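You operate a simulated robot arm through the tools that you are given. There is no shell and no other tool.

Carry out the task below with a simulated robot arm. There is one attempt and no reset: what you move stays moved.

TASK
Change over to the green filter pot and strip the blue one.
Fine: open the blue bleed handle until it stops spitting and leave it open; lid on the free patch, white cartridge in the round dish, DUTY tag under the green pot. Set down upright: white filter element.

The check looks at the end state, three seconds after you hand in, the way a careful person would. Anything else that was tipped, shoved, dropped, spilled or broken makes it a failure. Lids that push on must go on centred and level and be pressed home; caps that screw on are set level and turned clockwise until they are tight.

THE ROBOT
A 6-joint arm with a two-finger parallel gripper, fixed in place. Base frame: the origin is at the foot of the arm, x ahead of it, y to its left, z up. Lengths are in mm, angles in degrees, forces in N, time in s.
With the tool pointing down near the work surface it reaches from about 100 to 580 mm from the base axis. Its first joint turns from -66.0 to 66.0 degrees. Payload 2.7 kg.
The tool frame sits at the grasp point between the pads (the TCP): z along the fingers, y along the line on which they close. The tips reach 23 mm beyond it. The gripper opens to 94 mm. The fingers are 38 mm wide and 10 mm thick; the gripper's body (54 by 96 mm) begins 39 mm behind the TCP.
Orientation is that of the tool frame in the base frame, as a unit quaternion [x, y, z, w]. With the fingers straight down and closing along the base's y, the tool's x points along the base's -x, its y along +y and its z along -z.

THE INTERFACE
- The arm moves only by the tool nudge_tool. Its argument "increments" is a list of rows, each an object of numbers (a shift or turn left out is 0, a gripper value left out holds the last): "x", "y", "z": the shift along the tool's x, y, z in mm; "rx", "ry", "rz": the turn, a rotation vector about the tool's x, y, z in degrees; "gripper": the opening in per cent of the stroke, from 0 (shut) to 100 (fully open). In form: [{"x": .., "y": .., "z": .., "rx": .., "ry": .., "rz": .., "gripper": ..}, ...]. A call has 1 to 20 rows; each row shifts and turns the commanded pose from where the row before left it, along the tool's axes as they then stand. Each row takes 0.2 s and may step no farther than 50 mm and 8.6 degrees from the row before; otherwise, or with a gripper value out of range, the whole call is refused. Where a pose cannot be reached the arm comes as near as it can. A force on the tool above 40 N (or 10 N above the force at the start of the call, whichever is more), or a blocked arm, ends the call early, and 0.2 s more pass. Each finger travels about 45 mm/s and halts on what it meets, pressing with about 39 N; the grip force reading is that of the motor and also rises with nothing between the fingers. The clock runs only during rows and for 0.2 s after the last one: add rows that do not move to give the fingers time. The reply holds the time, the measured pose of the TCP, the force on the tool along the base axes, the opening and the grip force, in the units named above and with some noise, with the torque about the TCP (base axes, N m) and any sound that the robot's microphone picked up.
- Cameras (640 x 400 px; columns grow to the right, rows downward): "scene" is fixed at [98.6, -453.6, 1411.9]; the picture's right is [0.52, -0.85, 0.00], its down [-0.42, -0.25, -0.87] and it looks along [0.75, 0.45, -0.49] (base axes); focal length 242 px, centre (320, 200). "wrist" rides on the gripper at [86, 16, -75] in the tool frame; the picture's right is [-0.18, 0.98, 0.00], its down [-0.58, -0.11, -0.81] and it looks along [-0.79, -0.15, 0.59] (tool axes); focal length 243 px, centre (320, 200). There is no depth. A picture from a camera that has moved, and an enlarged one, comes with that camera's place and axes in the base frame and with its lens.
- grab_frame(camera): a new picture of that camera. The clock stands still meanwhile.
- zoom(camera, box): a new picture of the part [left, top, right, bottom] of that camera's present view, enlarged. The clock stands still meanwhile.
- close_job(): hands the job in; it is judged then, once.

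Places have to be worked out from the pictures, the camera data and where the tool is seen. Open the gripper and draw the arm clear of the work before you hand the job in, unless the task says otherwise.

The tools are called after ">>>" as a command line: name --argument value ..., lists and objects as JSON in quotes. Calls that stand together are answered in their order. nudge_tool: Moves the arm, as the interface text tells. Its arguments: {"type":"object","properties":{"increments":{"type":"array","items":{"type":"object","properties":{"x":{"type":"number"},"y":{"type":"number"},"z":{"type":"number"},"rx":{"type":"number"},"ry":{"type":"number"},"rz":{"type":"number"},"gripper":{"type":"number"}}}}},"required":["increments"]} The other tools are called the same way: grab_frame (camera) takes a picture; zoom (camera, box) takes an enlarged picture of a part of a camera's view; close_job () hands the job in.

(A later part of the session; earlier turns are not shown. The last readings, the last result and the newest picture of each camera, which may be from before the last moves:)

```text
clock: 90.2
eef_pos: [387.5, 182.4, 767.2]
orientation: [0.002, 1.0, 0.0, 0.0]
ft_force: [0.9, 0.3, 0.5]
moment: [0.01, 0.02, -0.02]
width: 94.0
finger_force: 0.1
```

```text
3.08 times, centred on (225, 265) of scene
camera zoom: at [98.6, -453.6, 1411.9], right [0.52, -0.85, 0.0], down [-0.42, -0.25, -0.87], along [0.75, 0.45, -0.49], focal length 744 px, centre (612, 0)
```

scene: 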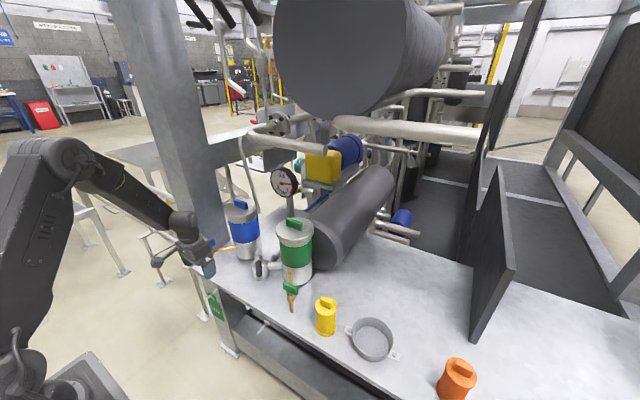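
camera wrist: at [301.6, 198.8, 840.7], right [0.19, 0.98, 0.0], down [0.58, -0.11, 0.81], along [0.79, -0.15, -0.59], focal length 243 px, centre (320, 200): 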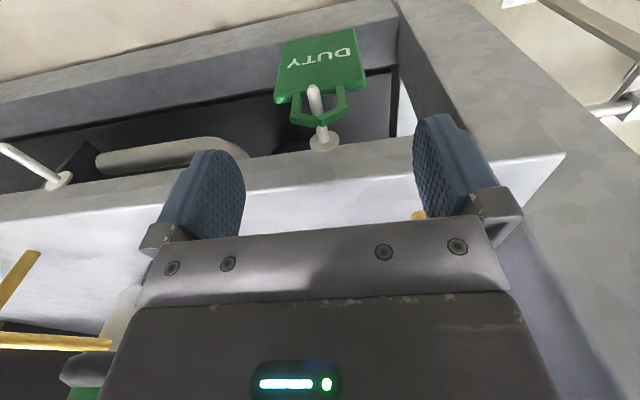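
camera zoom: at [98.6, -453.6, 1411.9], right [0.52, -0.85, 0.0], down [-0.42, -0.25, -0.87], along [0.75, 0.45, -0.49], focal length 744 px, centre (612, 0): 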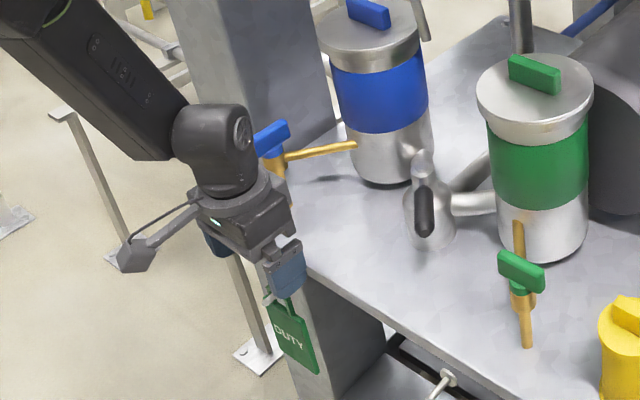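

The tag is centred between the fingers with good clearance. I'll descend to z≈676.

>>> nudge_tool --increments '[{"z": 30}, {"z": 30}, {"z": 20}, {"z": 9}, {}]'

>>> grab_frame --camera "wrist"

>>> zoom --camera "scene" --box '[160, 240, 270, 340]'

```text
clock: 91.0
eef_pos: [386.8, 182.1, 694.8]
orientation: [0.003, 1.0, 0.001, 0.001]
ft_force: [-7.5, -3.6, 14.7]
moment: [-0.09, -0.8, -0.21]
width: 94.1
finger_force: 0.1
stopped in row 4: the force on the tool passed its limit at 67 N (the readings are from after the stop); the commanded pose is now the measured one
```

```text
taken
camera wrist: at [301.6, 199.1, 767.6], right [0.19, 0.98, 0.0], down [0.58, -0.11, 0.81], along [0.79, -0.15, -0.59], focal length 243 px, centre (320, 200)
```

wrist: 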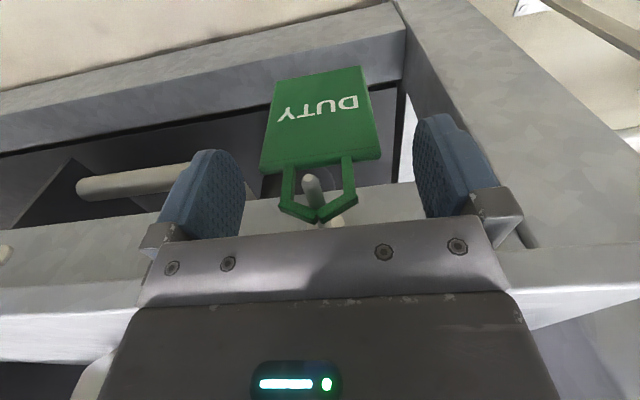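

```text
4.00 times, centred on (215, 290) of scene
camera zoom: at [98.3, -453.8, 1411.9], right [0.52, -0.85, 0.0], down [-0.42, -0.25, -0.87], along [0.75, 0.45, -0.49], focal length 967 px, centre (740, -160)
```

zoom: 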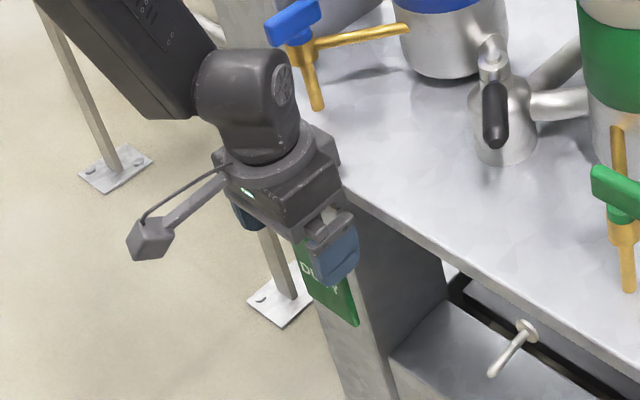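

The gripper body touched the bench edge at z≈695. The tag still hangs fine. I'll lift a little and try a modest 12° forward tilt, which moves the body's front corner away from the edge.

>>> nudge_tool --increments '[{"z": -20}, {"z": -20}, {"x": 8}, {"ry": -4}, {"ry": -4}, {"ry": -4}, {}]'

```text
clock: 92.6
eef_pos: [396.9, 171.7, 737.3]
orientation: [0.007, 0.997, -0.022, 0.07]
ft_force: [0.8, -0.3, 0.1]
moment: [0.0, 0.0, 0.03]
width: 94.0
finger_force: 0.1
out of reach, approached as far as the arm can: row 5, 6
```

At low height the tilt is limited on this side. The flipped roll reached the tag well, though; its limit was only wrist roll, and rolling the held tag ~30° in-plane should free enough travel to reach the green peg. I'll rise, straighten and repeat that approach.

>>> nudge_tool --increments '[{"z": -45}, {"z": -45}, {"z": -45}, {"z": -45}, {"z": -45}, {"z": -40}, {}]'

```text
clock: 92.9
eef_pos: [396.7, 168.5, 739.0]
orientation: [0.019, 0.996, -0.023, 0.079]
ft_force: [0.3, 0.1, 0.0]
moment: [-0.02, 0.0, -0.02]
width: 94.2
finger_force: 0.0
stopped in row 1: the force on the tool passed its limit at 71 N (the readings are from after the stop); the commanded pose is now the measured one
```

Something touched during the lift; I'll check the pictures before moving again.

>>> zoom --camera "scene" --box '[160, 230, 280, 330]'

>>> grab_frame --camera "wrist"

```text
4.00 times, centred on (220, 280) of scene
camera zoom: at [98.6, -453.6, 1411.9], right [0.52, -0.85, 0.0], down [-0.42, -0.25, -0.87], along [0.75, 0.45, -0.49], focal length 967 px, centre (720, -120)
```

zoom: 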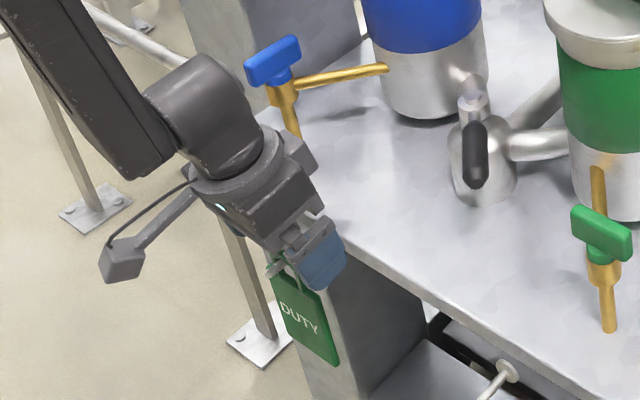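

```text
taken
camera wrist: at [300.7, 191.9, 796.8], right [0.22, 0.97, -0.01], down [0.44, -0.09, 0.89], along [0.87, -0.2, -0.45], focal length 243 px, centre (320, 200)
```

wrist: 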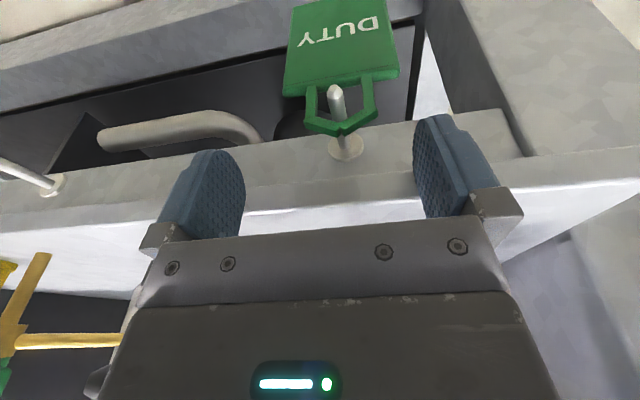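

The fingers are right against the bench front edge; the tag is unaffected. I'll pull straight back from the edge first, then go up in small steps.

>>> nudge_tool --increments '[{"x": 8}, {"x": 8}, {"x": 8}, {}]'

>>> nudge_tool --increments '[{"z": -15}, {"z": -20}, {"z": -25}, {"z": -30}, {"z": -40}, {"z": -40}, {"z": -40}, {"z": -40}, {}]'

```text
clock: 93.9
eef_pos: [372.6, 170.1, 735.1]
orientation: [0.019, 0.996, -0.023, 0.078]
ft_force: [1.2, 0.9, -0.4]
moment: [-0.01, 0.04, -0.01]
width: 94.1
finger_force: 0.2
```

```text
clock: 95.9
eef_pos: [330.3, 183.2, 980.3]
orientation: [0.019, 0.997, -0.023, 0.078]
ft_force: [-0.4, 0.0, -0.1]
moment: [-0.02, -0.04, 0.0]
width: 93.9
finger_force: 0.0
```

I'll straighten to vertical and start the −180° roll, as done before.

>>> nudge_tool --increments '[{"rx": -1.24, "ry": 4.5}, {"rx": -1.24, "ry": 4.5}, {"rz": -2}, {"x": 20, "y": -6, "z": -24}, {"rz": -8.571}, {"rz": -8.571}, {"rz": -8.571}, {"rz": -8.571}, {"rz": -8.571}, {"rz": -8.571}, {"rz": -8.571}, {"rz": -8.571}, {"rz": -8.571}, {"rz": -8.571}, {}]'

>>> nudge_tool --increments '[{"rz": -8.571}, {"rz": -8.571}, {"rz": -8.571}, {"rz": -8.571}, {"rz": -8.571}, {"rz": -8.571}, {"rz": -8.571}, {"rz": -8.571}, {"rz": -8.571}, {"rz": -8.571}, {"rz": -8.571}, {}]'

```text
clock: 99.1
eef_pos: [313.3, 177.4, 1004.9]
orientation: [-0.68, 0.733, 0.0, -0.001]
ft_force: [-0.3, 0.0, 0.1]
moment: [0.03, -0.01, -0.01]
width: 93.7
finger_force: 0.1
```

```text
clock: 101.7
eef_pos: [313.9, 177.0, 1004.8]
orientation: [1.0, 0.0, 0.001, 0.001]
ft_force: [0.5, -0.6, 0.6]
moment: [-0.01, 0.01, 0.0]
width: 93.9
finger_force: 0.2
```

Same state as before. I'll replicate the tilt-and-descend sequence that worked.

>>> nudge_tool --increments '[{"x": 25}, {"x": 25}, {"ry": 8.2}, {"ry": 8.2}, {"ry": 8.2}, {"ry": 8.2}, {"ry": 8.2}, {"ry": 8.2}, {}]'

>>> nudge_tool --increments '[{"ry": 8.16}, {"ry": 8.16}, {"ry": 8.16}, {"ry": 8.16}, {"ry": 8.16}, {"x": -40}, {"x": -40}, {"x": -40}, {"x": -40}, {}]'

>>> nudge_tool --increments '[{"ry": -8.2}, {"ry": -8.2}, {"ry": -8.2}, {"ry": -8.2}, {"ry": -8.2}, {}]'

>>> grab_frame --camera "wrist"

```text
clock: 103.7
eef_pos: [363.9, 176.3, 1004.4]
orientation: [0.909, -0.001, 0.416, 0.001]
ft_force: [-0.1, -0.1, -0.3]
moment: [0.01, 0.01, 0.03]
width: 93.9
finger_force: 0.1
```

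```text
clock: 105.9
eef_pos: [364.7, 177.4, 843.8]
orientation: [0.707, -0.001, 0.707, 0.001]
ft_force: [-0.9, -0.7, 0.0]
moment: [-0.01, -0.02, -0.01]
width: 94.2
finger_force: 0.1
out of reach, approached as far as the arm can: row 3
```

```text
clock: 107.3
eef_pos: [365.9, 177.5, 845.4]
orientation: [0.91, -0.003, 0.414, 0.001]
ft_force: [-1.1, 0.6, -0.4]
moment: [0.01, 0.01, 0.01]
width: 93.6
finger_force: 0.0
```

```text
taken
camera wrist: at [367.1, 161.6, 958.9], right [-0.13, -0.98, -0.14], down [-0.99, 0.11, 0.09], along [-0.07, 0.15, -0.99], focal length 243 px, centre (320, 200)
```

wrist: 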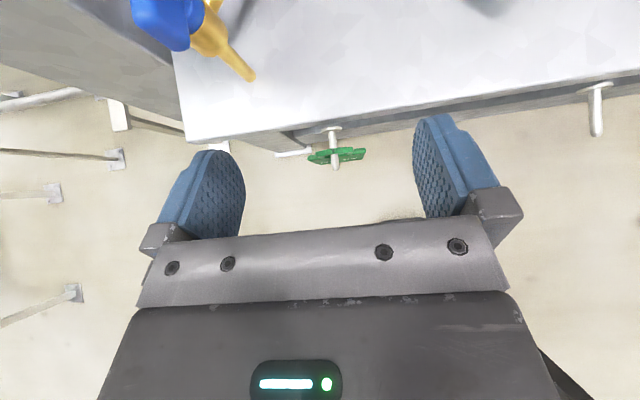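

The posture is good. Before grasping I'll test, with no tag, whether a 30° roll lets the arm reach over to the green-peg side at this safe height.

>>> nudge_tool --increments '[{"rz": 7.5}, {"rz": 7.5}, {"rz": 7.5}, {"rz": 7.5}, {"x": 21, "y": 36.4}, {"x": 21, "y": 36.4}, {"x": 21, "y": 36.4}, {"x": 21, "y": 36.4}, {"x": 21, "y": 36.4}, {}]'

>>> grab_frame --camera "wrist"

```text
clock: 109.5
eef_pos: [360.0, 110.9, 854.7]
orientation: [0.878, -0.239, 0.402, -0.104]
ft_force: [0.1, -0.5, 0.3]
moment: [0.02, 0.01, 0.05]
width: 94.1
finger_force: 0.1
out of reach, approached as far as the arm can: row 6, 7, 8, 9
```

```text
taken
camera wrist: at [346.7, 54.2, 953.6], right [-0.43, -0.76, -0.49], down [-0.9, 0.39, 0.19], along [0.05, 0.52, -0.85], focal length 243 px, centre (320, 200)
```

wrist: 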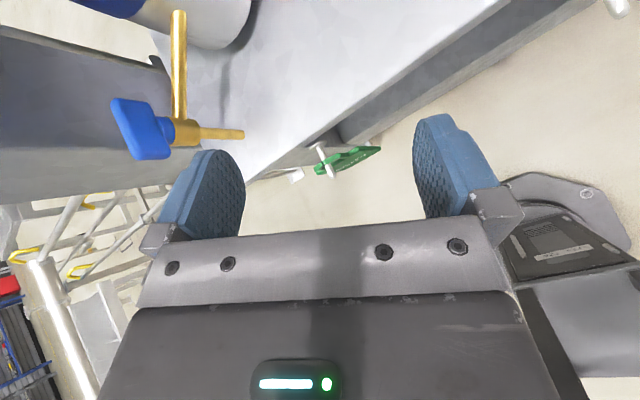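

The limit persists, so it isn't the roll; it depends on the pointing direction relative to the arm's azimuth. I'll undo the roll and test a −32° yaw instead (tool pointing toward −y), which keeps the tag upright.

>>> nudge_tool --increments '[{"x": -20, "y": -34.6}, {"rz": -7.5}, {"rz": -7.5}, {"rz": -7.5}, {"rz": -7.5}, {"rx": -6.04, "rz": 5.25}, {"rx": -6.04, "rz": 5.25}, {"rx": -6.04, "rz": 5.25}, {"rx": -6.04, "rz": 5.25}, {}]'

>>> nudge_tool --increments '[{"x": 13.2, "y": 35.1, "z": 15.1}, {"x": 13.2, "y": 35.1, "z": 15.1}, {"x": 13.2, "y": 35.1, "z": 15.1}, {"x": 13.2, "y": 35.1, "z": 15.1}, {"x": 13.2, "y": 35.1, "z": 15.1}, {}]'

>>> grab_frame --camera "wrist"

```text
clock: 111.7
eef_pos: [357.4, 151.6, 857.8]
orientation: [0.874, -0.253, 0.398, 0.115]
ft_force: [0.3, -0.4, -0.5]
moment: [-0.01, 0.0, 0.0]
width: 94.1
finger_force: 0.0
```

```text
clock: 113.1
eef_pos: [355.6, -49.3, 853.8]
orientation: [0.874, -0.253, 0.399, 0.114]
ft_force: [-0.8, -0.1, 0.4]
moment: [-0.01, 0.03, -0.02]
width: 94.0
finger_force: 0.1
out of reach, approached as far as the arm can: row 5
```

```text
taken
camera wrist: at [349.2, -63.9, 967.8], right [-0.63, -0.77, -0.14], down [-0.78, 0.62, 0.09], along [0.02, 0.17, -0.99], focal length 243 px, centre (320, 200)
```

wrist: 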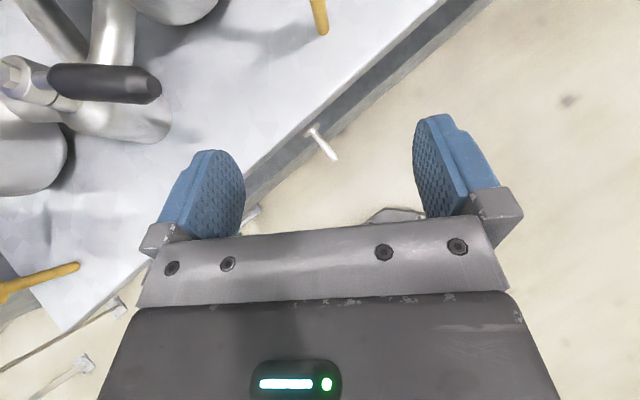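

This works: the green-peg area is reachable with about −32° of yaw, right at the edge. I'll add 5° more yaw for margin and test descending to working height there.

>>> nudge_tool --increments '[{"rx": -3.8, "rz": 3.3}, {"x": -33.4, "y": 1.2, "z": 26.9}, {"x": -33.4, "y": 1.2, "z": 26.9}, {"x": -33.4, "y": 1.2, "z": 26.9}, {"x": -33.4, "y": 1.2, "z": 26.9}, {"x": -33.4, "y": 1.2, "z": 26.9}, {}]'

>>> grab_frame --camera "wrist"

>>> zoom --camera "scene" --box '[180, 250, 340, 400]'

```text
clock: 114.7
eef_pos: [346.2, -52.5, 641.4]
orientation: [0.862, -0.291, 0.394, 0.132]
ft_force: [0.4, -0.2, -0.1]
moment: [0.0, -0.01, -0.03]
width: 93.7
finger_force: 0.2
```

```text
taken
camera wrist: at [336.8, -64.8, 754.3], right [-0.69, -0.71, -0.14], down [-0.72, 0.69, 0.09], along [0.03, 0.16, -0.99], focal length 243 px, centre (320, 200)
```

wrist: 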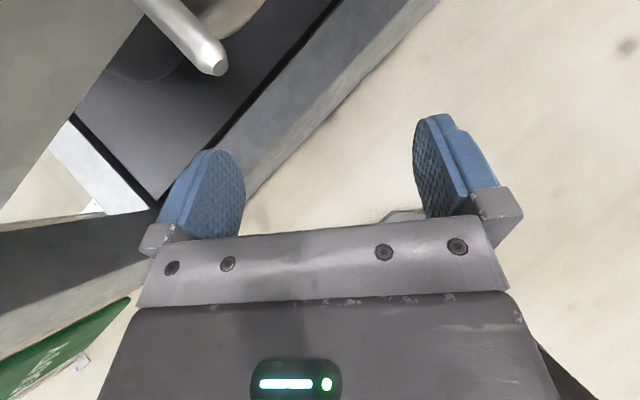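

```text
2.67 times, centred on (260, 325) of scene
camera zoom: at [98.6, -453.6, 1411.9], right [0.52, -0.85, 0.0], down [-0.42, -0.25, -0.87], along [0.75, 0.45, -0.49], focal length 645 px, centre (480, -133)
```

zoom: 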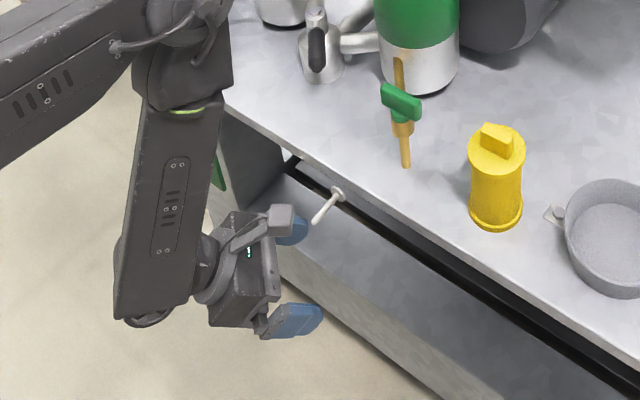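

That works: no reach problem at working height. Now I'll reverse this path to fetch the tag: up, back to the blue side, and yaw back to 0.

>>> nudge_tool --increments '[{"x": 33.4, "y": -1.2, "z": -26.9}, {"x": 33.4, "y": -1.2, "z": -26.9}, {"x": 33.4, "y": -1.2, "z": -26.9}, {"x": 33.4, "y": -1.2, "z": -26.9}, {"x": 33.4, "y": -1.2, "z": -26.9}, {"rx": 3.8, "rz": -3.3}, {"x": -13.2, "y": -35.1, "z": -15.1}, {"x": -13.2, "y": -35.1, "z": -15.1}, {"x": -13.2, "y": -35.1, "z": -15.1}, {"x": -13.2, "y": -35.1, "z": -15.1}, {"x": -13.2, "y": -35.1, "z": -15.1}, {"rx": 6.04, "rz": -5.25}, {"rx": 6.04, "rz": -5.25}, {"rx": 6.04, "rz": -5.25}, {"rx": 6.04, "rz": -5.25}, {}]'

```text
clock: 118.1
eef_pos: [364.8, 149.5, 854.2]
orientation: [0.91, -0.002, 0.415, 0.0]
ft_force: [0.8, -0.1, -0.1]
moment: [0.0, 0.0, 0.0]
width: 94.0
finger_force: 0.0
out of reach, approached as far as the arm can: row 7
```

Back at yaw 0. Now I'll descend in front of the tag as before.

>>> nudge_tool --increments '[{"x": -13, "y": -16, "z": -15}, {"y": -15.5}, {"x": -34.6, "z": 30.2}, {"x": -34.6, "z": 30.2}, {"x": -34.6, "z": 30.2}, {"x": -34.6, "z": 30.2}, {"x": -34.6, "z": 30.2}, {}]'

>>> grab_frame --camera "wrist"

```text
clock: 119.9
eef_pos: [346.4, 181.7, 621.2]
orientation: [0.91, -0.002, 0.415, 0.0]
ft_force: [0.4, -0.6, -0.3]
moment: [0.03, -0.01, 0.02]
width: 94.1
finger_force: 0.1
```

```text
taken
camera wrist: at [347.2, 164.4, 735.4], right [-0.13, -0.98, -0.14], down [-0.99, 0.11, 0.09], along [-0.07, 0.15, -0.99], focal length 243 px, centre (320, 200)
```

wrist: 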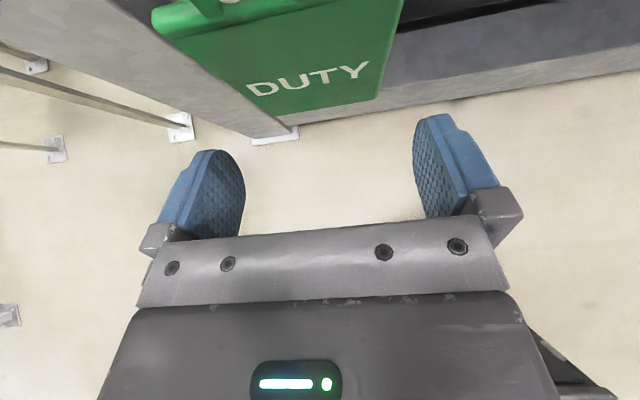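

The tag is squarely ahead. I'll advance 38 mm and grip its edges as before.

>>> nudge_tool --increments '[{"x": 8.5, "z": 9.3}, {"x": 8.5, "z": 9.3}, {"x": 9.3, "z": 9.2}, {}, {"gripper": 82}, {"gripper": 75}, {"gripper": 65}, {"gripper": 65}, {"gripper": 65}, {}]'

>>> grab_frame --camera "wrist"

```text
clock: 122.1
eef_pos: [385.4, 181.3, 626.0]
orientation: [0.91, -0.002, 0.415, 0.001]
ft_force: [-0.4, -2.5, 1.6]
moment: [0.15, -0.02, -0.01]
width: 69.2
finger_force: 39.1
```

```text
taken
camera wrist: at [386.0, 164.8, 739.2], right [-0.13, -0.98, -0.14], down [-0.99, 0.11, 0.09], along [-0.07, 0.15, -0.99], focal length 243 px, centre (320, 200)
```

wrist: 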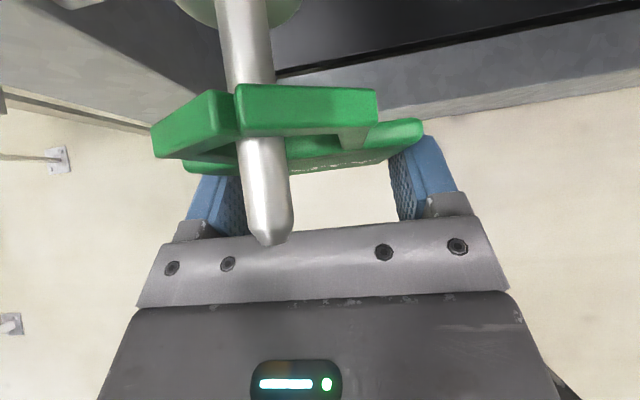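

Gripped again at 69 mm. I'll lift, pull off the peg, and carry it in stages, yawing progressively to −16°.

>>> nudge_tool --increments '[{"x": 5, "z": -4.3}, {"x": 5, "z": -4.3}, {"x": -8.2, "z": -9.4}, {"x": -8.2, "z": -9.4}, {"x": -8.2, "z": -9.4}, {"x": -8.2, "z": -9.4}, {"y": 20, "x": 2, "z": 2}, {"y": 20, "x": 2, "z": 2}, {"rx": -6.04, "rz": 5.25}, {"rx": -6.04, "rz": 5.25}, {}]'

>>> grab_frame --camera "wrist"

```text
clock: 124.5
eef_pos: [340.5, 143.6, 640.3]
orientation: [0.9, -0.129, 0.412, 0.059]
ft_force: [-0.6, 0.5, 0.1]
moment: [-0.01, -0.02, 0.0]
width: 69.0
finger_force: 38.7
```

```text
taken
camera wrist: at [337.7, 126.5, 753.6], right [-0.39, -0.91, -0.14], down [-0.92, 0.38, 0.09], along [-0.03, 0.16, -0.99], focal length 243 px, centre (320, 200)
```

wrist: 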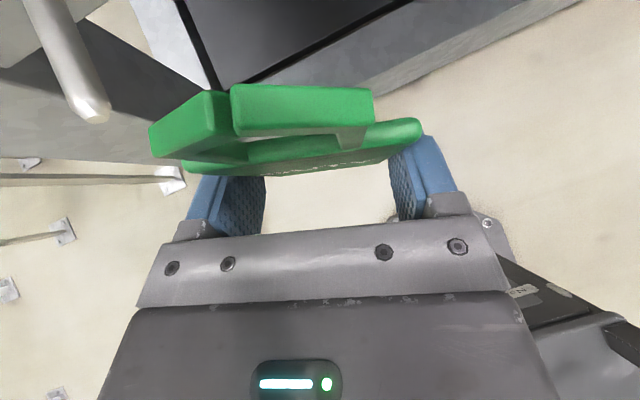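

The tag came off cleanly and is held upright. I'll continue the staged carry and yaw toward the green peg.

>>> nudge_tool --increments '[{"x": 6.3, "y": 33.6, "z": 7.3}, {"x": 6.3, "y": 33.6, "z": 7.3}, {"rx": -6.04, "rz": 5.25}, {"rx": -6.04, "rz": 5.25}, {"x": 12.2, "y": 29.7, "z": 14}, {"x": 12.2, "y": 29.7, "z": 14}, {"rx": -3.8, "rz": 3.3}, {}]'

>>> grab_frame --camera "wrist"

>>> zoom --camera "scene" --box '[180, 250, 340, 400]'

```text
clock: 126.3
eef_pos: [341.6, 2.7, 638.8]
orientation: [0.862, -0.292, 0.392, 0.132]
ft_force: [0.8, -0.8, -1.0]
moment: [0.0, 0.02, -0.04]
width: 68.9
finger_force: 38.3
```

```text
taken
camera wrist: at [331.9, -10.4, 752.9], right [-0.69, -0.71, -0.14], down [-0.72, 0.69, 0.09], along [0.03, 0.16, -0.99], focal length 243 px, centre (320, 200)
```

wrist: 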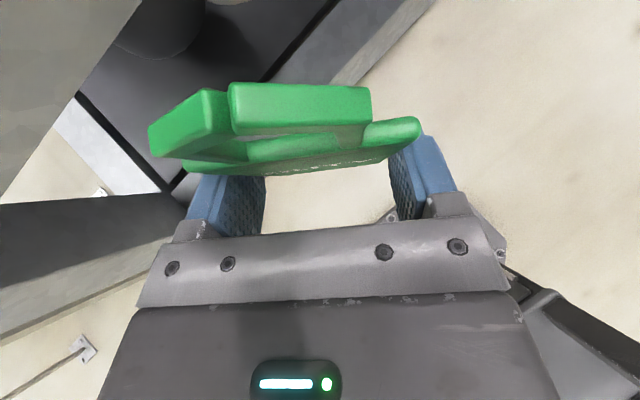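

```text
2.67 times, centred on (260, 325) of scene
camera zoom: at [98.6, -453.6, 1411.9], right [0.52, -0.85, 0.0], down [-0.42, -0.25, -0.87], along [0.75, 0.45, -0.49], focal length 645 px, centre (480, -133)
```

zoom: 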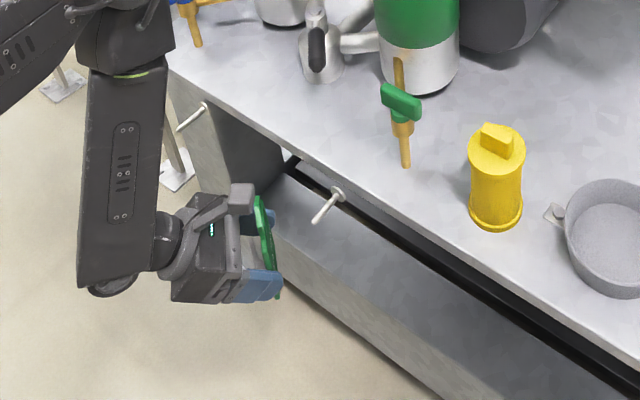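

Next I'll move to just in front of the green peg, with the loop hole lined up at y≈-60, z≈700.

>>> nudge_tool --increments '[{"x": 11.7, "y": 20.3, "z": 13.5}, {"x": 11.7, "y": 20.3, "z": 13.5}, {}]'

>>> grab_frame --camera "wrist"

>>> zoom --camera "scene" --box '[210, 280, 310, 370]'

```text
clock: 127.1
eef_pos: [342.7, -51.8, 638.6]
orientation: [0.862, -0.291, 0.393, 0.132]
ft_force: [0.7, -0.2, -0.5]
moment: [-0.02, 0.04, 0.02]
width: 69.2
finger_force: 38.2
```

```text
taken
camera wrist: at [335.4, -65.5, 752.2], right [-0.69, -0.71, -0.14], down [-0.72, 0.69, 0.09], along [0.03, 0.16, -0.99], focal length 243 px, centre (320, 200)
```

wrist: 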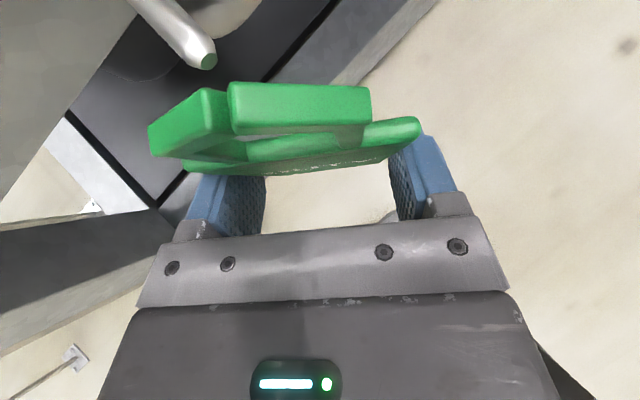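

```text
4.44 times, centred on (260, 325) of scene
camera zoom: at [98.6, -453.6, 1411.9], right [0.52, -0.85, 0.0], down [-0.42, -0.25, -0.87], along [0.75, 0.45, -0.49], focal length 1074 px, centre (587, -356)
```

zoom: 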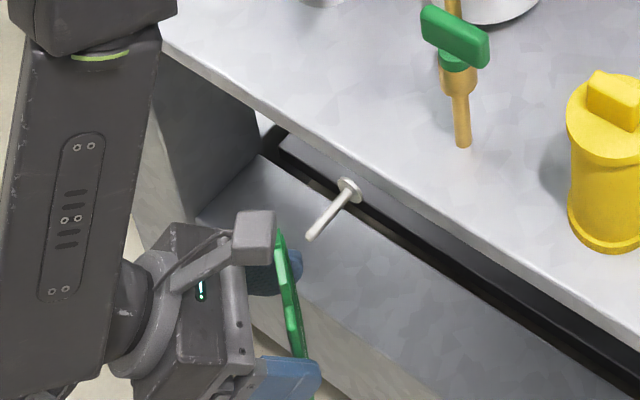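

The peg tip computes to (378.5, -59.8, 698), matching the loop's line. I'll advance 21 mm in +X and check.

>>> nudge_tool --increments '[{"x": 5.5, "y": -6.3, "z": 6.3}, {"x": 5.5, "y": -6.3, "z": 6.3}, {}]'

>>> grab_frame --camera "wrist"

>>> zoom --camera "scene" --box '[210, 280, 310, 370]'

```text
clock: 127.9
eef_pos: [365.8, -51.0, 638.9]
orientation: [0.862, -0.291, 0.393, 0.132]
ft_force: [-0.4, 0.1, -0.9]
moment: [-0.01, -0.03, 0.0]
width: 68.8
finger_force: 39.7
```

```text
taken
camera wrist: at [356.5, -65.4, 752.0], right [-0.69, -0.71, -0.14], down [-0.72, 0.69, 0.09], along [0.03, 0.16, -0.99], focal length 243 px, centre (320, 200)
```

wrist: 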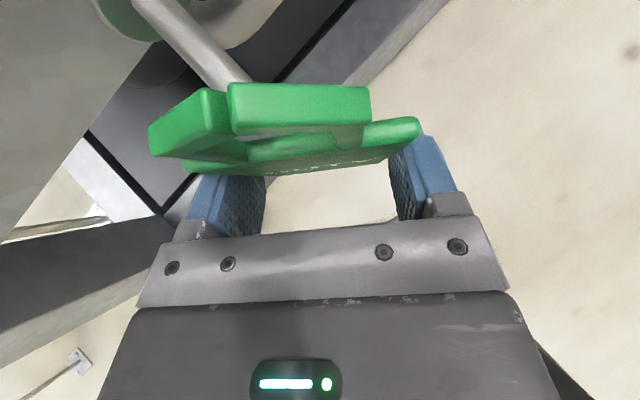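

```text
4.44 times, centred on (260, 325) of scene
camera zoom: at [98.6, -453.6, 1411.9], right [0.52, -0.85, 0.0], down [-0.42, -0.25, -0.87], along [0.75, 0.45, -0.49], focal length 1074 px, centre (587, -356)
```

zoom: 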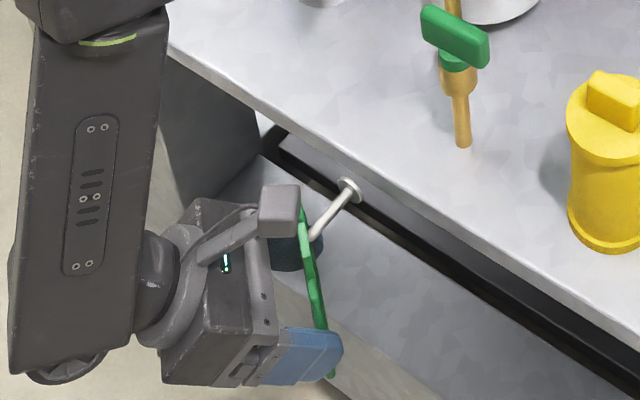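

The peg tip is entering the loop with good alignment. I'll advance another 18 mm.

>>> nudge_tool --increments '[{"x": 4.7, "y": -5.4, "z": 5.4}, {"x": 4.7, "y": -5.4, "z": 5.4}, {}]'

>>> grab_frame --camera "wrist"

>>> zoom --camera "scene" --box '[210, 280, 310, 370]'

```text
clock: 128.7
eef_pos: [384.6, -51.4, 638.8]
orientation: [0.862, -0.29, 0.394, 0.131]
ft_force: [0.0, 0.0, 0.1]
moment: [0.01, 0.0, 0.03]
width: 69.0
finger_force: 38.7
```

```text
taken
camera wrist: at [374.8, -65.1, 753.0], right [-0.69, -0.71, -0.14], down [-0.72, 0.69, 0.09], along [0.03, 0.16, -0.99], focal length 243 px, centre (320, 200)
```

wrist: 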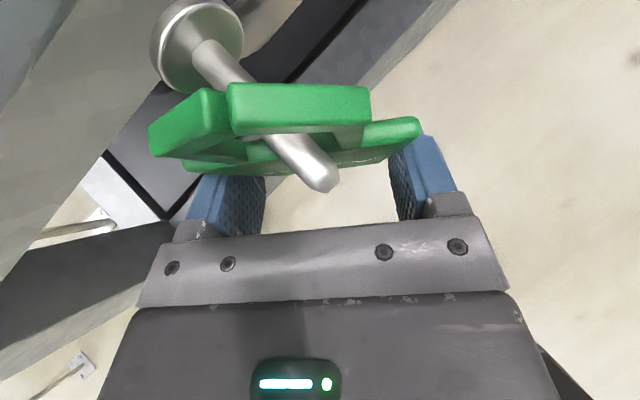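

```text
4.44 times, centred on (260, 325) of scene
camera zoom: at [98.6, -453.6, 1411.9], right [0.52, -0.85, 0.0], down [-0.42, -0.25, -0.87], along [0.75, 0.45, -0.49], focal length 1074 px, centre (587, -356)
```

zoom: 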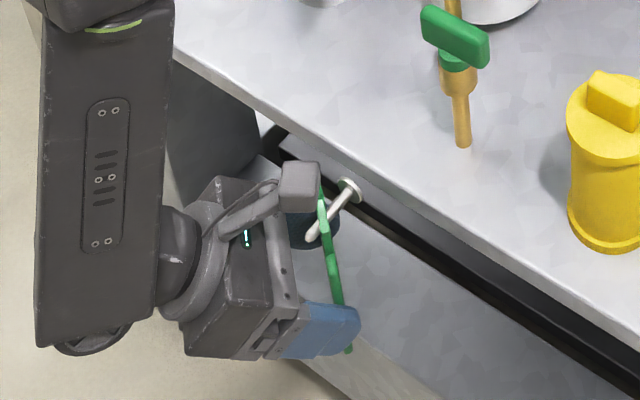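

The peg is through the loop with no contact force. I'll go 5 mm further, lower to hang, and open slowly.

>>> nudge_tool --increments '[{"x": 2.6, "y": -3, "z": 3}, {"x": -4.5, "z": 3.9}, {"x": -4.5, "z": 3.9}, {}]'

>>> grab_frame --camera "wrist"

```text
clock: 129.7
eef_pos: [390.0, -52.5, 628.2]
orientation: [0.862, -0.292, 0.394, 0.133]
ft_force: [-0.1, -2.9, 3.7]
moment: [0.17, -0.02, -0.03]
width: 68.9
finger_force: 39.0
```

```text
taken
camera wrist: at [379.8, -65.3, 741.5], right [-0.69, -0.71, -0.14], down [-0.72, 0.69, 0.09], along [0.03, 0.16, -0.99], focal length 243 px, centre (320, 200)
```

wrist: 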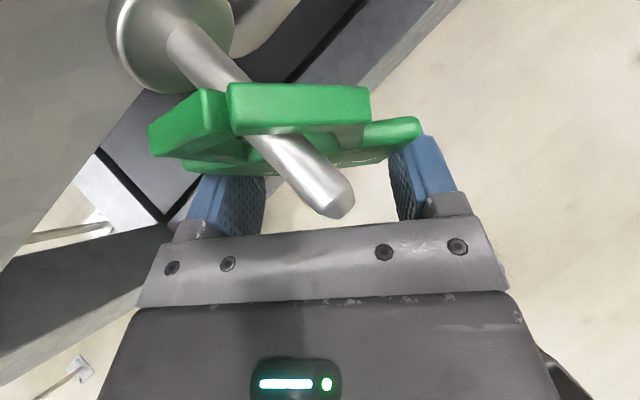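

The loop now rests on the peg (3.7 N upward). I'll open the fingers gradually.

>>> nudge_tool --increments '[{"gripper": 77}, {"gripper": 82}, {"gripper": 90}, {"gripper": 100}, {}, {}, {}]'

>>> grab_frame --camera "wrist"

>>> zoom --camera "scene" --box '[210, 280, 310, 370]'

```text
clock: 131.3
eef_pos: [388.9, -50.8, 629.0]
orientation: [0.862, -0.291, 0.393, 0.132]
ft_force: [0.5, -0.5, -0.4]
moment: [0.0, 0.02, -0.03]
width: 94.0
finger_force: 0.1
```

```text
taken
camera wrist: at [379.7, -65.1, 741.3], right [-0.69, -0.71, -0.14], down [-0.72, 0.69, 0.09], along [0.03, 0.16, -0.99], focal length 243 px, centre (320, 200)
```

wrist: 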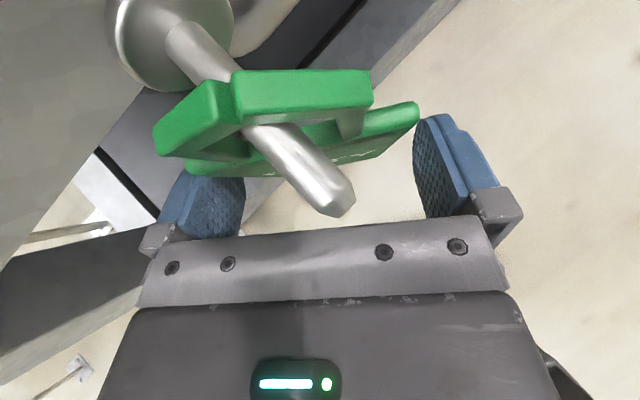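

```text
4.44 times, centred on (260, 325) of scene
camera zoom: at [98.6, -453.6, 1411.9], right [0.52, -0.85, 0.0], down [-0.42, -0.25, -0.87], along [0.75, 0.45, -0.49], focal length 1074 px, centre (587, -356)
```

zoom: 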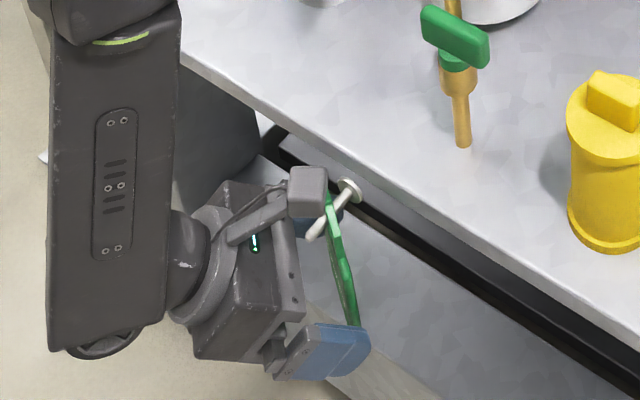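

The tag hangs on the green-pot peg. I'll back the fingers off along their own direction in small steps.

>>> nudge_tool --increments '[{"x": -6.6, "z": -7.5}, {"x": -6.6, "z": -7.5}, {"x": -6.6, "z": -7.5}, {"x": -6.6, "z": -7.5}, {"x": -6.6, "z": -7.5}, {"x": -6.6, "z": -7.5}, {}]'

>>> grab_frame --camera "wrist"

>>> zoom --camera "scene" --box '[210, 280, 310, 370]'

```text
clock: 132.9
eef_pos: [339.8, -15.2, 627.5]
orientation: [0.862, -0.292, 0.393, 0.134]
ft_force: [-0.4, 0.4, -0.3]
moment: [-0.02, -0.02, -0.02]
width: 93.9
finger_force: 0.1
```

```text
taken
camera wrist: at [331.4, -28.5, 741.1], right [-0.69, -0.71, -0.14], down [-0.72, 0.69, 0.09], along [0.03, 0.16, -0.99], focal length 243 px, centre (320, 200)
```

wrist: 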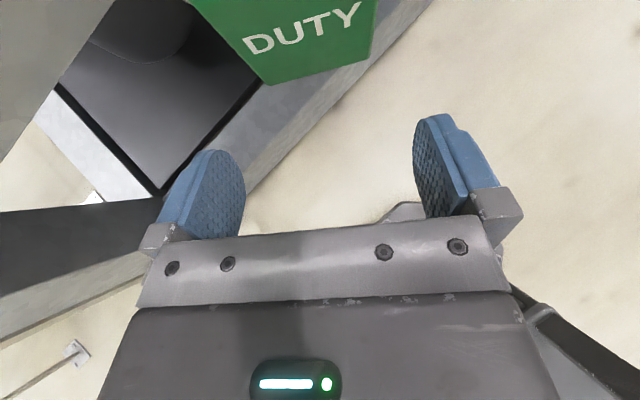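

```text
4.44 times, centred on (260, 325) of scene
camera zoom: at [98.6, -453.6, 1411.9], right [0.52, -0.85, 0.0], down [-0.42, -0.25, -0.87], along [0.75, 0.45, -0.49], focal length 1074 px, centre (587, -356)
```

zoom: 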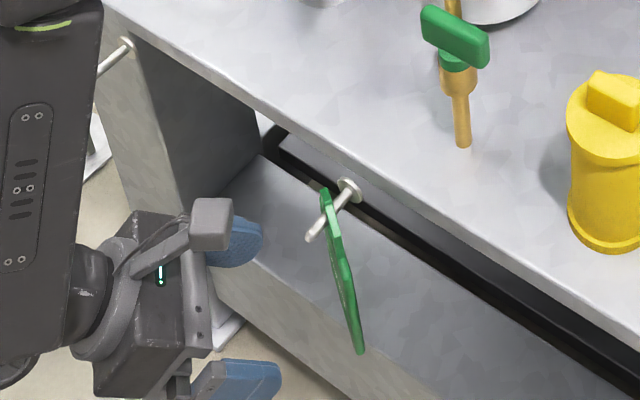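

The tag is hanging securely on the green peg. Next I'll retreat up and retrace my path to unwind the arm posture.

>>> nudge_tool --increments '[{"x": 31.7, "z": -27.6}, {"x": 31.7, "z": -27.6}, {"x": 31.7, "z": -27.6}, {"x": 31.7, "z": -27.6}, {"x": 31.7, "z": -27.6}, {"x": -14, "y": -35.5, "z": -16.2}, {"x": -14, "y": -35.5, "z": -16.2}, {"x": -14, "y": -35.5, "z": -16.2}, {"x": -14, "y": -35.5, "z": -16.2}, {"rx": 5.59, "rz": -4.85}, {"rx": 5.59, "rz": -4.85}, {"rx": 5.59, "rz": -4.85}, {"rx": 5.59, "rz": -4.85}, {"rx": 5.59, "rz": -4.85}, {}]'

```text
clock: 136.1
eef_pos: [362.1, 148.9, 836.3]
orientation: [0.91, -0.002, 0.415, 0.001]
ft_force: [0.2, -0.1, 0.2]
moment: [-0.01, -0.03, -0.02]
width: 94.0
finger_force: 0.1
out of reach, approached as far as the arm can: row 5
```

Now I'll unwind: tilt to horizontal, rise, tilt back to vertical.

>>> nudge_tool --increments '[{"y": -28}, {"ry": 8.16}, {"ry": 8.16}, {"ry": 8.16}, {"ry": 8.16}, {"ry": 8.16}, {"x": 42}, {"x": 42}, {"x": 42}, {"x": 42}, {}]'

>>> nudge_tool --increments '[{"ry": -8.2}, {"ry": -8.2}, {"ry": -8.2}, {"ry": -8.2}, {"ry": -8.2}, {"ry": -8.2}, {"ry": -8.2}, {"ry": -8.2}, {"ry": -8.2}, {"ry": -8.2}, {"ry": -8}, {}]'

```text
clock: 138.5
eef_pos: [363.5, 178.8, 1004.6]
orientation: [0.708, -0.001, 0.706, 0.001]
ft_force: [0.2, 0.7, -0.1]
moment: [0.01, 0.03, 0.0]
width: 93.9
finger_force: 0.1
```

```text
clock: 141.1
eef_pos: [367.3, 180.2, 1001.8]
orientation: [1.0, -0.003, -0.001, -0.001]
ft_force: [0.0, 1.2, 0.0]
moment: [-0.03, 0.01, 0.02]
width: 94.1
finger_force: 0.0
out of reach, approached as far as the arm can: row 1
```

The tool is vertical again. Before the lid I need to understand the obstacles around it (the thin pipe nearby), so I'll zoom the scene there.

>>> zoom --camera "scene" --box '[200, 110, 320, 220]'

>>> grab_frame --camera "wrist"

>>> zoom --camera "scene" --box '[190, 190, 320, 320]'

```text
3.64 times, centred on (260, 165) of scene
camera zoom: at [98.6, -453.6, 1411.9], right [0.52, -0.85, 0.0], down [-0.42, -0.25, -0.87], along [0.75, 0.45, -0.49], focal length 879 px, centre (538, 327)
```

zoom: 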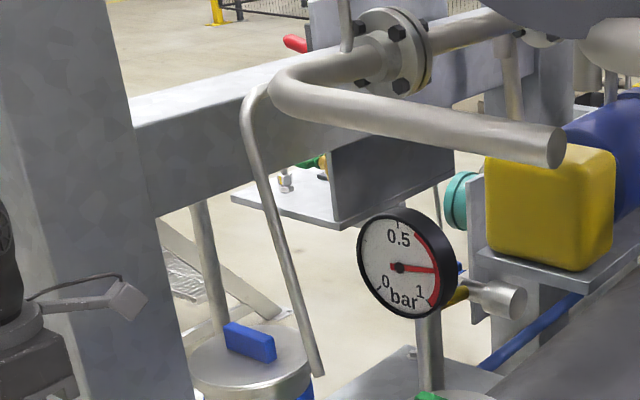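

```text
taken
camera wrist: at [454.6, 163.6, 1076.5], right [-0.19, -0.98, 0.0], down [-0.58, 0.11, 0.81], along [-0.79, 0.15, -0.59], focal length 243 px, centre (320, 200)
```

wrist: 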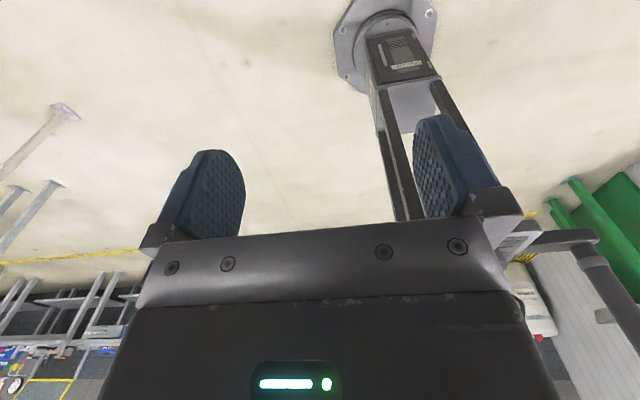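

```text
3.08 times, centred on (255, 255) of scene
camera zoom: at [98.6, -453.6, 1411.9], right [0.52, -0.85, 0.0], down [-0.42, -0.25, -0.87], along [0.75, 0.45, -0.49], focal length 744 px, centre (520, 31)
```

zoom: 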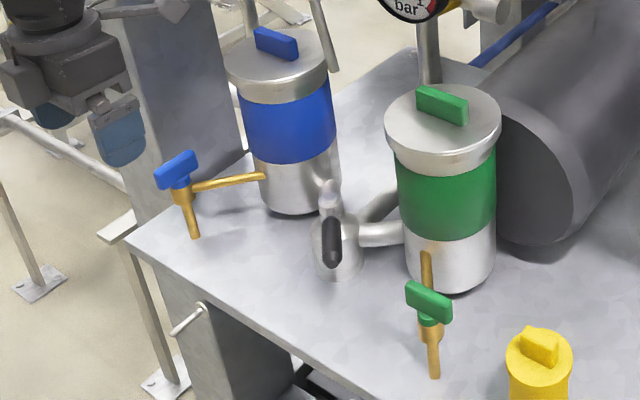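

The thin pipe leans over the blue pot: about (614,104) at z=945 and (615,126) at z=1050. I'll approach the lid with a forward tilt and standard roll, gripping the bar handle by its ends. First I'll unroll 180°.

>>> nudge_tool --increments '[{"rz": 8.571}, {"rz": 8.571}, {"rz": 8.571}, {"rz": 8.571}, {"rz": 8.571}, {"rz": 8.571}, {"rz": 8.571}, {"rz": 8.571}, {"rz": 8.571}, {"rz": 8.571}, {"rz": 8.571}, {"rz": 8.571}, {"rz": 8.571}, {"rz": 8.571}, {"rz": 8.571}, {"rz": 8.571}, {"rz": 8.571}, {"rz": 8.571}, {"rz": 8.571}, {"rz": 8.571}]'

>>> nudge_tool --increments '[{"rz": 8.58}, {"z": -45}, {"z": -45}, {"x": -30}, {"x": -30}, {"x": -20}, {}]'

>>> grab_frame --camera "wrist"

```text
clock: 145.3
eef_pos: [367.8, 180.9, 1001.8]
orientation: [-0.072, 0.997, 0.001, 0.0]
ft_force: [0.2, -0.4, -0.1]
moment: [-0.01, 0.04, 0.01]
width: 93.9
finger_force: 0.2
```

```text
clock: 146.9
eef_pos: [450.1, 180.3, 1091.7]
orientation: [0.003, 1.0, -0.001, -0.001]
ft_force: [0.1, 0.1, -0.3]
moment: [-0.03, -0.02, -0.04]
width: 93.8
finger_force: 0.1
```

```text
taken
camera wrist: at [363.3, 196.9, 1166.4], right [0.19, 0.98, 0.0], down [0.58, -0.11, 0.8], along [0.79, -0.15, -0.59], focal length 243 px, centre (320, 200)
```

wrist: 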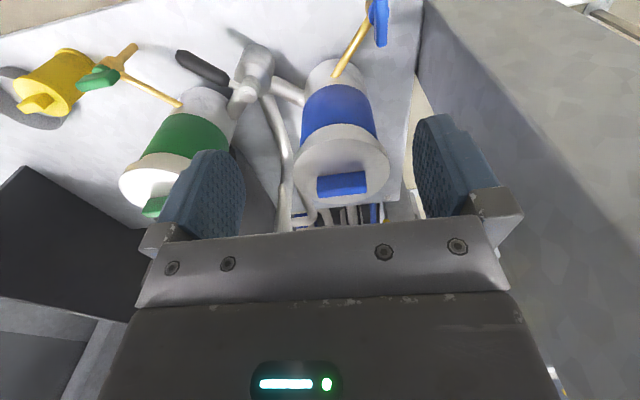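

A clear view of the blue lid. I'll zoom in for precise geometry.

>>> zoom --camera "wrist" --box '[230, 40, 430, 235]'

```text
2.05 times, centred on (330, 138) of wrist
camera zoom: at [363.3, 196.9, 1166.4], right [0.19, 0.98, 0.0], down [0.58, -0.11, 0.8], along [0.79, -0.15, -0.59], focal length 498 px, centre (300, 328)
```

zoom: 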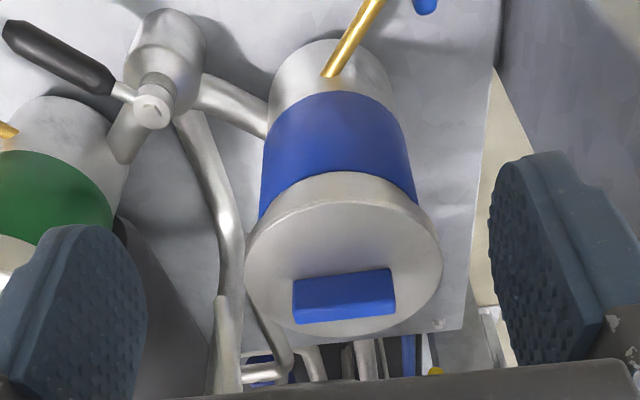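

The bar handle is about 63 mm long along y, centred near (599,181,970), and the thin pipe passes at least 60 mm from the pot axis. I'll tilt 30° forward here and move to a hover above and in front of the handle.

>>> nudge_tool --increments '[{"ry": -7.5}, {"ry": -7.5}, {"ry": -7.5}, {"ry": -7.5}, {}]'

>>> grab_frame --camera "wrist"

```text
clock: 148.1
eef_pos: [448.1, 180.8, 1091.4]
orientation: [0.003, 0.966, 0.0, 0.258]
ft_force: [-0.8, 0.4, 0.3]
moment: [0.0, 0.0, 0.0]
width: 93.9
finger_force: 0.0
```

```text
taken
camera wrist: at [336.0, 197.2, 1113.1], right [0.16, 0.98, 0.09], down [0.1, -0.11, 0.99], along [0.98, -0.15, -0.12], focal length 243 px, centre (320, 200)
```

wrist: 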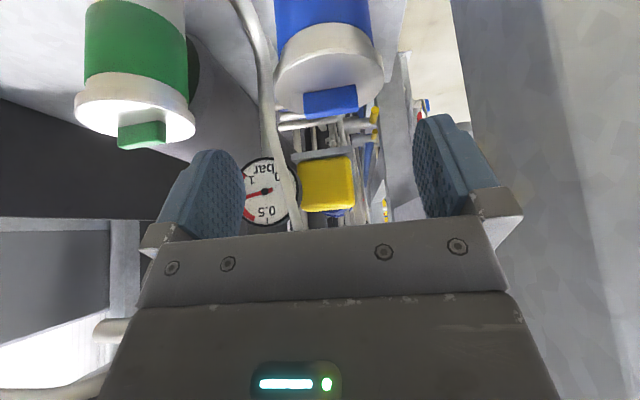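

Tilt achieved. I'll move to a hover near the handle at about (575, 181, 1030).

>>> nudge_tool --increments '[{"x": -20, "z": 29}, {"x": -20, "z": 29}, {"x": -20, "z": 29}, {"x": -20, "z": 29}, {}]'

>>> grab_frame --camera "wrist"

>>> zoom --camera "scene" --box '[180, 110, 320, 230]'

```text
clock: 149.3
eef_pos: [574.4, 179.5, 1032.2]
orientation: [0.003, 0.966, 0.0, 0.257]
ft_force: [0.1, -0.1, 1.0]
moment: [-0.03, 0.0, 0.03]
width: 94.2
finger_force: 0.1
```

```text
taken
camera wrist: at [463.2, 195.8, 1053.4], right [0.16, 0.98, 0.09], down [0.1, -0.11, 0.99], along [0.98, -0.15, -0.12], focal length 243 px, centre (320, 200)
```

wrist: 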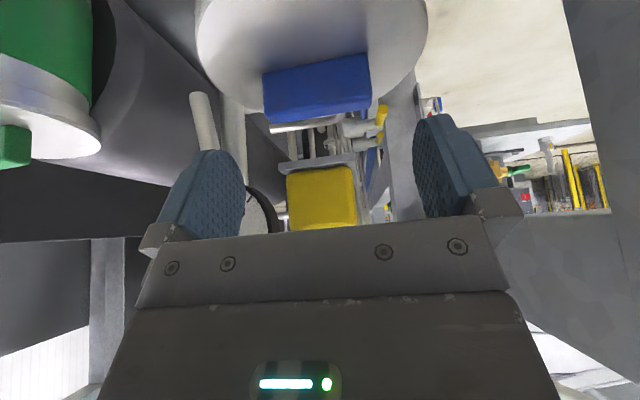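

```text
3.33 times, centred on (250, 170) of scene
camera zoom: at [98.6, -453.6, 1411.9], right [0.52, -0.85, 0.0], down [-0.42, -0.25, -0.87], along [0.75, 0.45, -0.49], focal length 806 px, centre (553, 300)
```

zoom: 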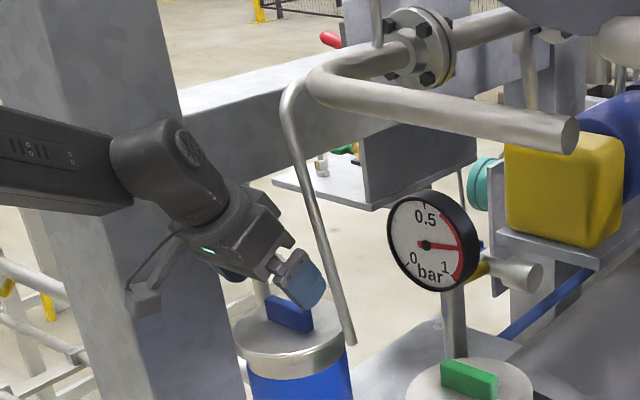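

The handle is centred, and the pipe end is at (600,102,960), just beside the left finger's path. I'll narrow the opening to 85% for clearance and advance along the tool axis onto the bar.

>>> nudge_tool --increments '[{"gripper": 85}, {"gripper": 85}, {"x": 2, "z": 16}, {"x": 2, "z": 16}, {"x": 1, "z": 9}, {}]'

>>> grab_frame --camera "wrist"

>>> zoom --camera "scene" --box '[200, 150, 300, 230]'

```text
clock: 150.7
eef_pos: [592.6, 180.0, 993.8]
orientation: [0.002, 0.966, 0.0, 0.258]
ft_force: [0.8, 0.2, -0.9]
moment: [0.0, 0.0, 0.02]
width: 79.9
finger_force: 0.1
```

```text
taken
camera wrist: at [480.0, 195.7, 1014.6], right [0.16, 0.98, 0.09], down [0.1, -0.11, 0.99], along [0.98, -0.15, -0.12], focal length 243 px, centre (320, 200)
```

wrist: 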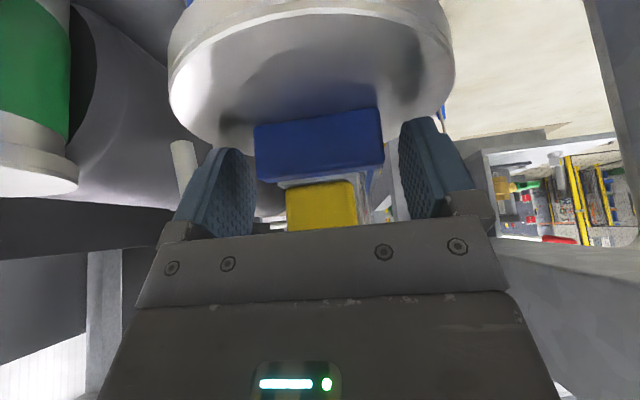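

```text
5.00 times, centred on (250, 190) of scene
camera zoom: at [98.6, -453.6, 1411.9], right [0.52, -0.85, 0.0], down [-0.42, -0.25, -0.87], along [0.75, 0.45, -0.49], focal length 1209 px, centre (670, 250)
```

zoom: 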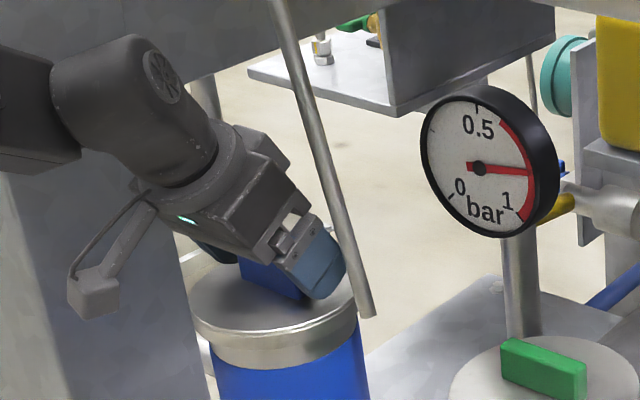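

The fingers straddle the bar's ends. I'll go 7 mm lower, then close on it.

>>> nudge_tool --increments '[{"x": 1.8, "z": 7}, {"gripper": 70}, {"gripper": 60}, {"gripper": 60}, {"gripper": 60}, {}]'

>>> grab_frame --camera "wrist"

```text
clock: 152.1
eef_pos: [594.9, 179.3, 994.1]
orientation: [0.002, 0.965, 0.001, 0.263]
ft_force: [3.9, -13.0, 31.2]
moment: [-1.3, 0.07, 0.13]
width: 61.6
finger_force: 6.2
```

```text
taken
camera wrist: at [483.2, 195.4, 1013.0], right [0.16, 0.98, 0.1], down [0.09, -0.11, 0.99], along [0.98, -0.15, -0.11], focal length 243 px, centre (320, 200)
```

wrist: 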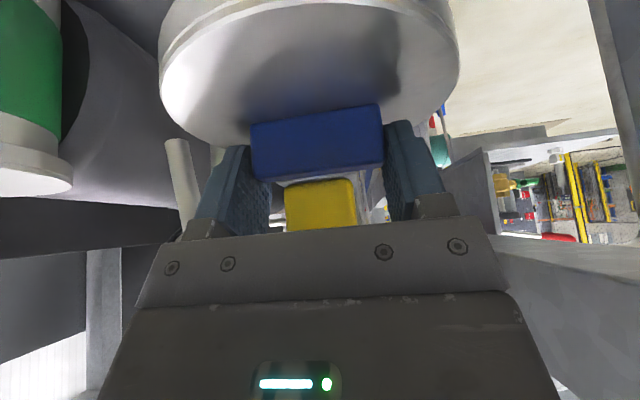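

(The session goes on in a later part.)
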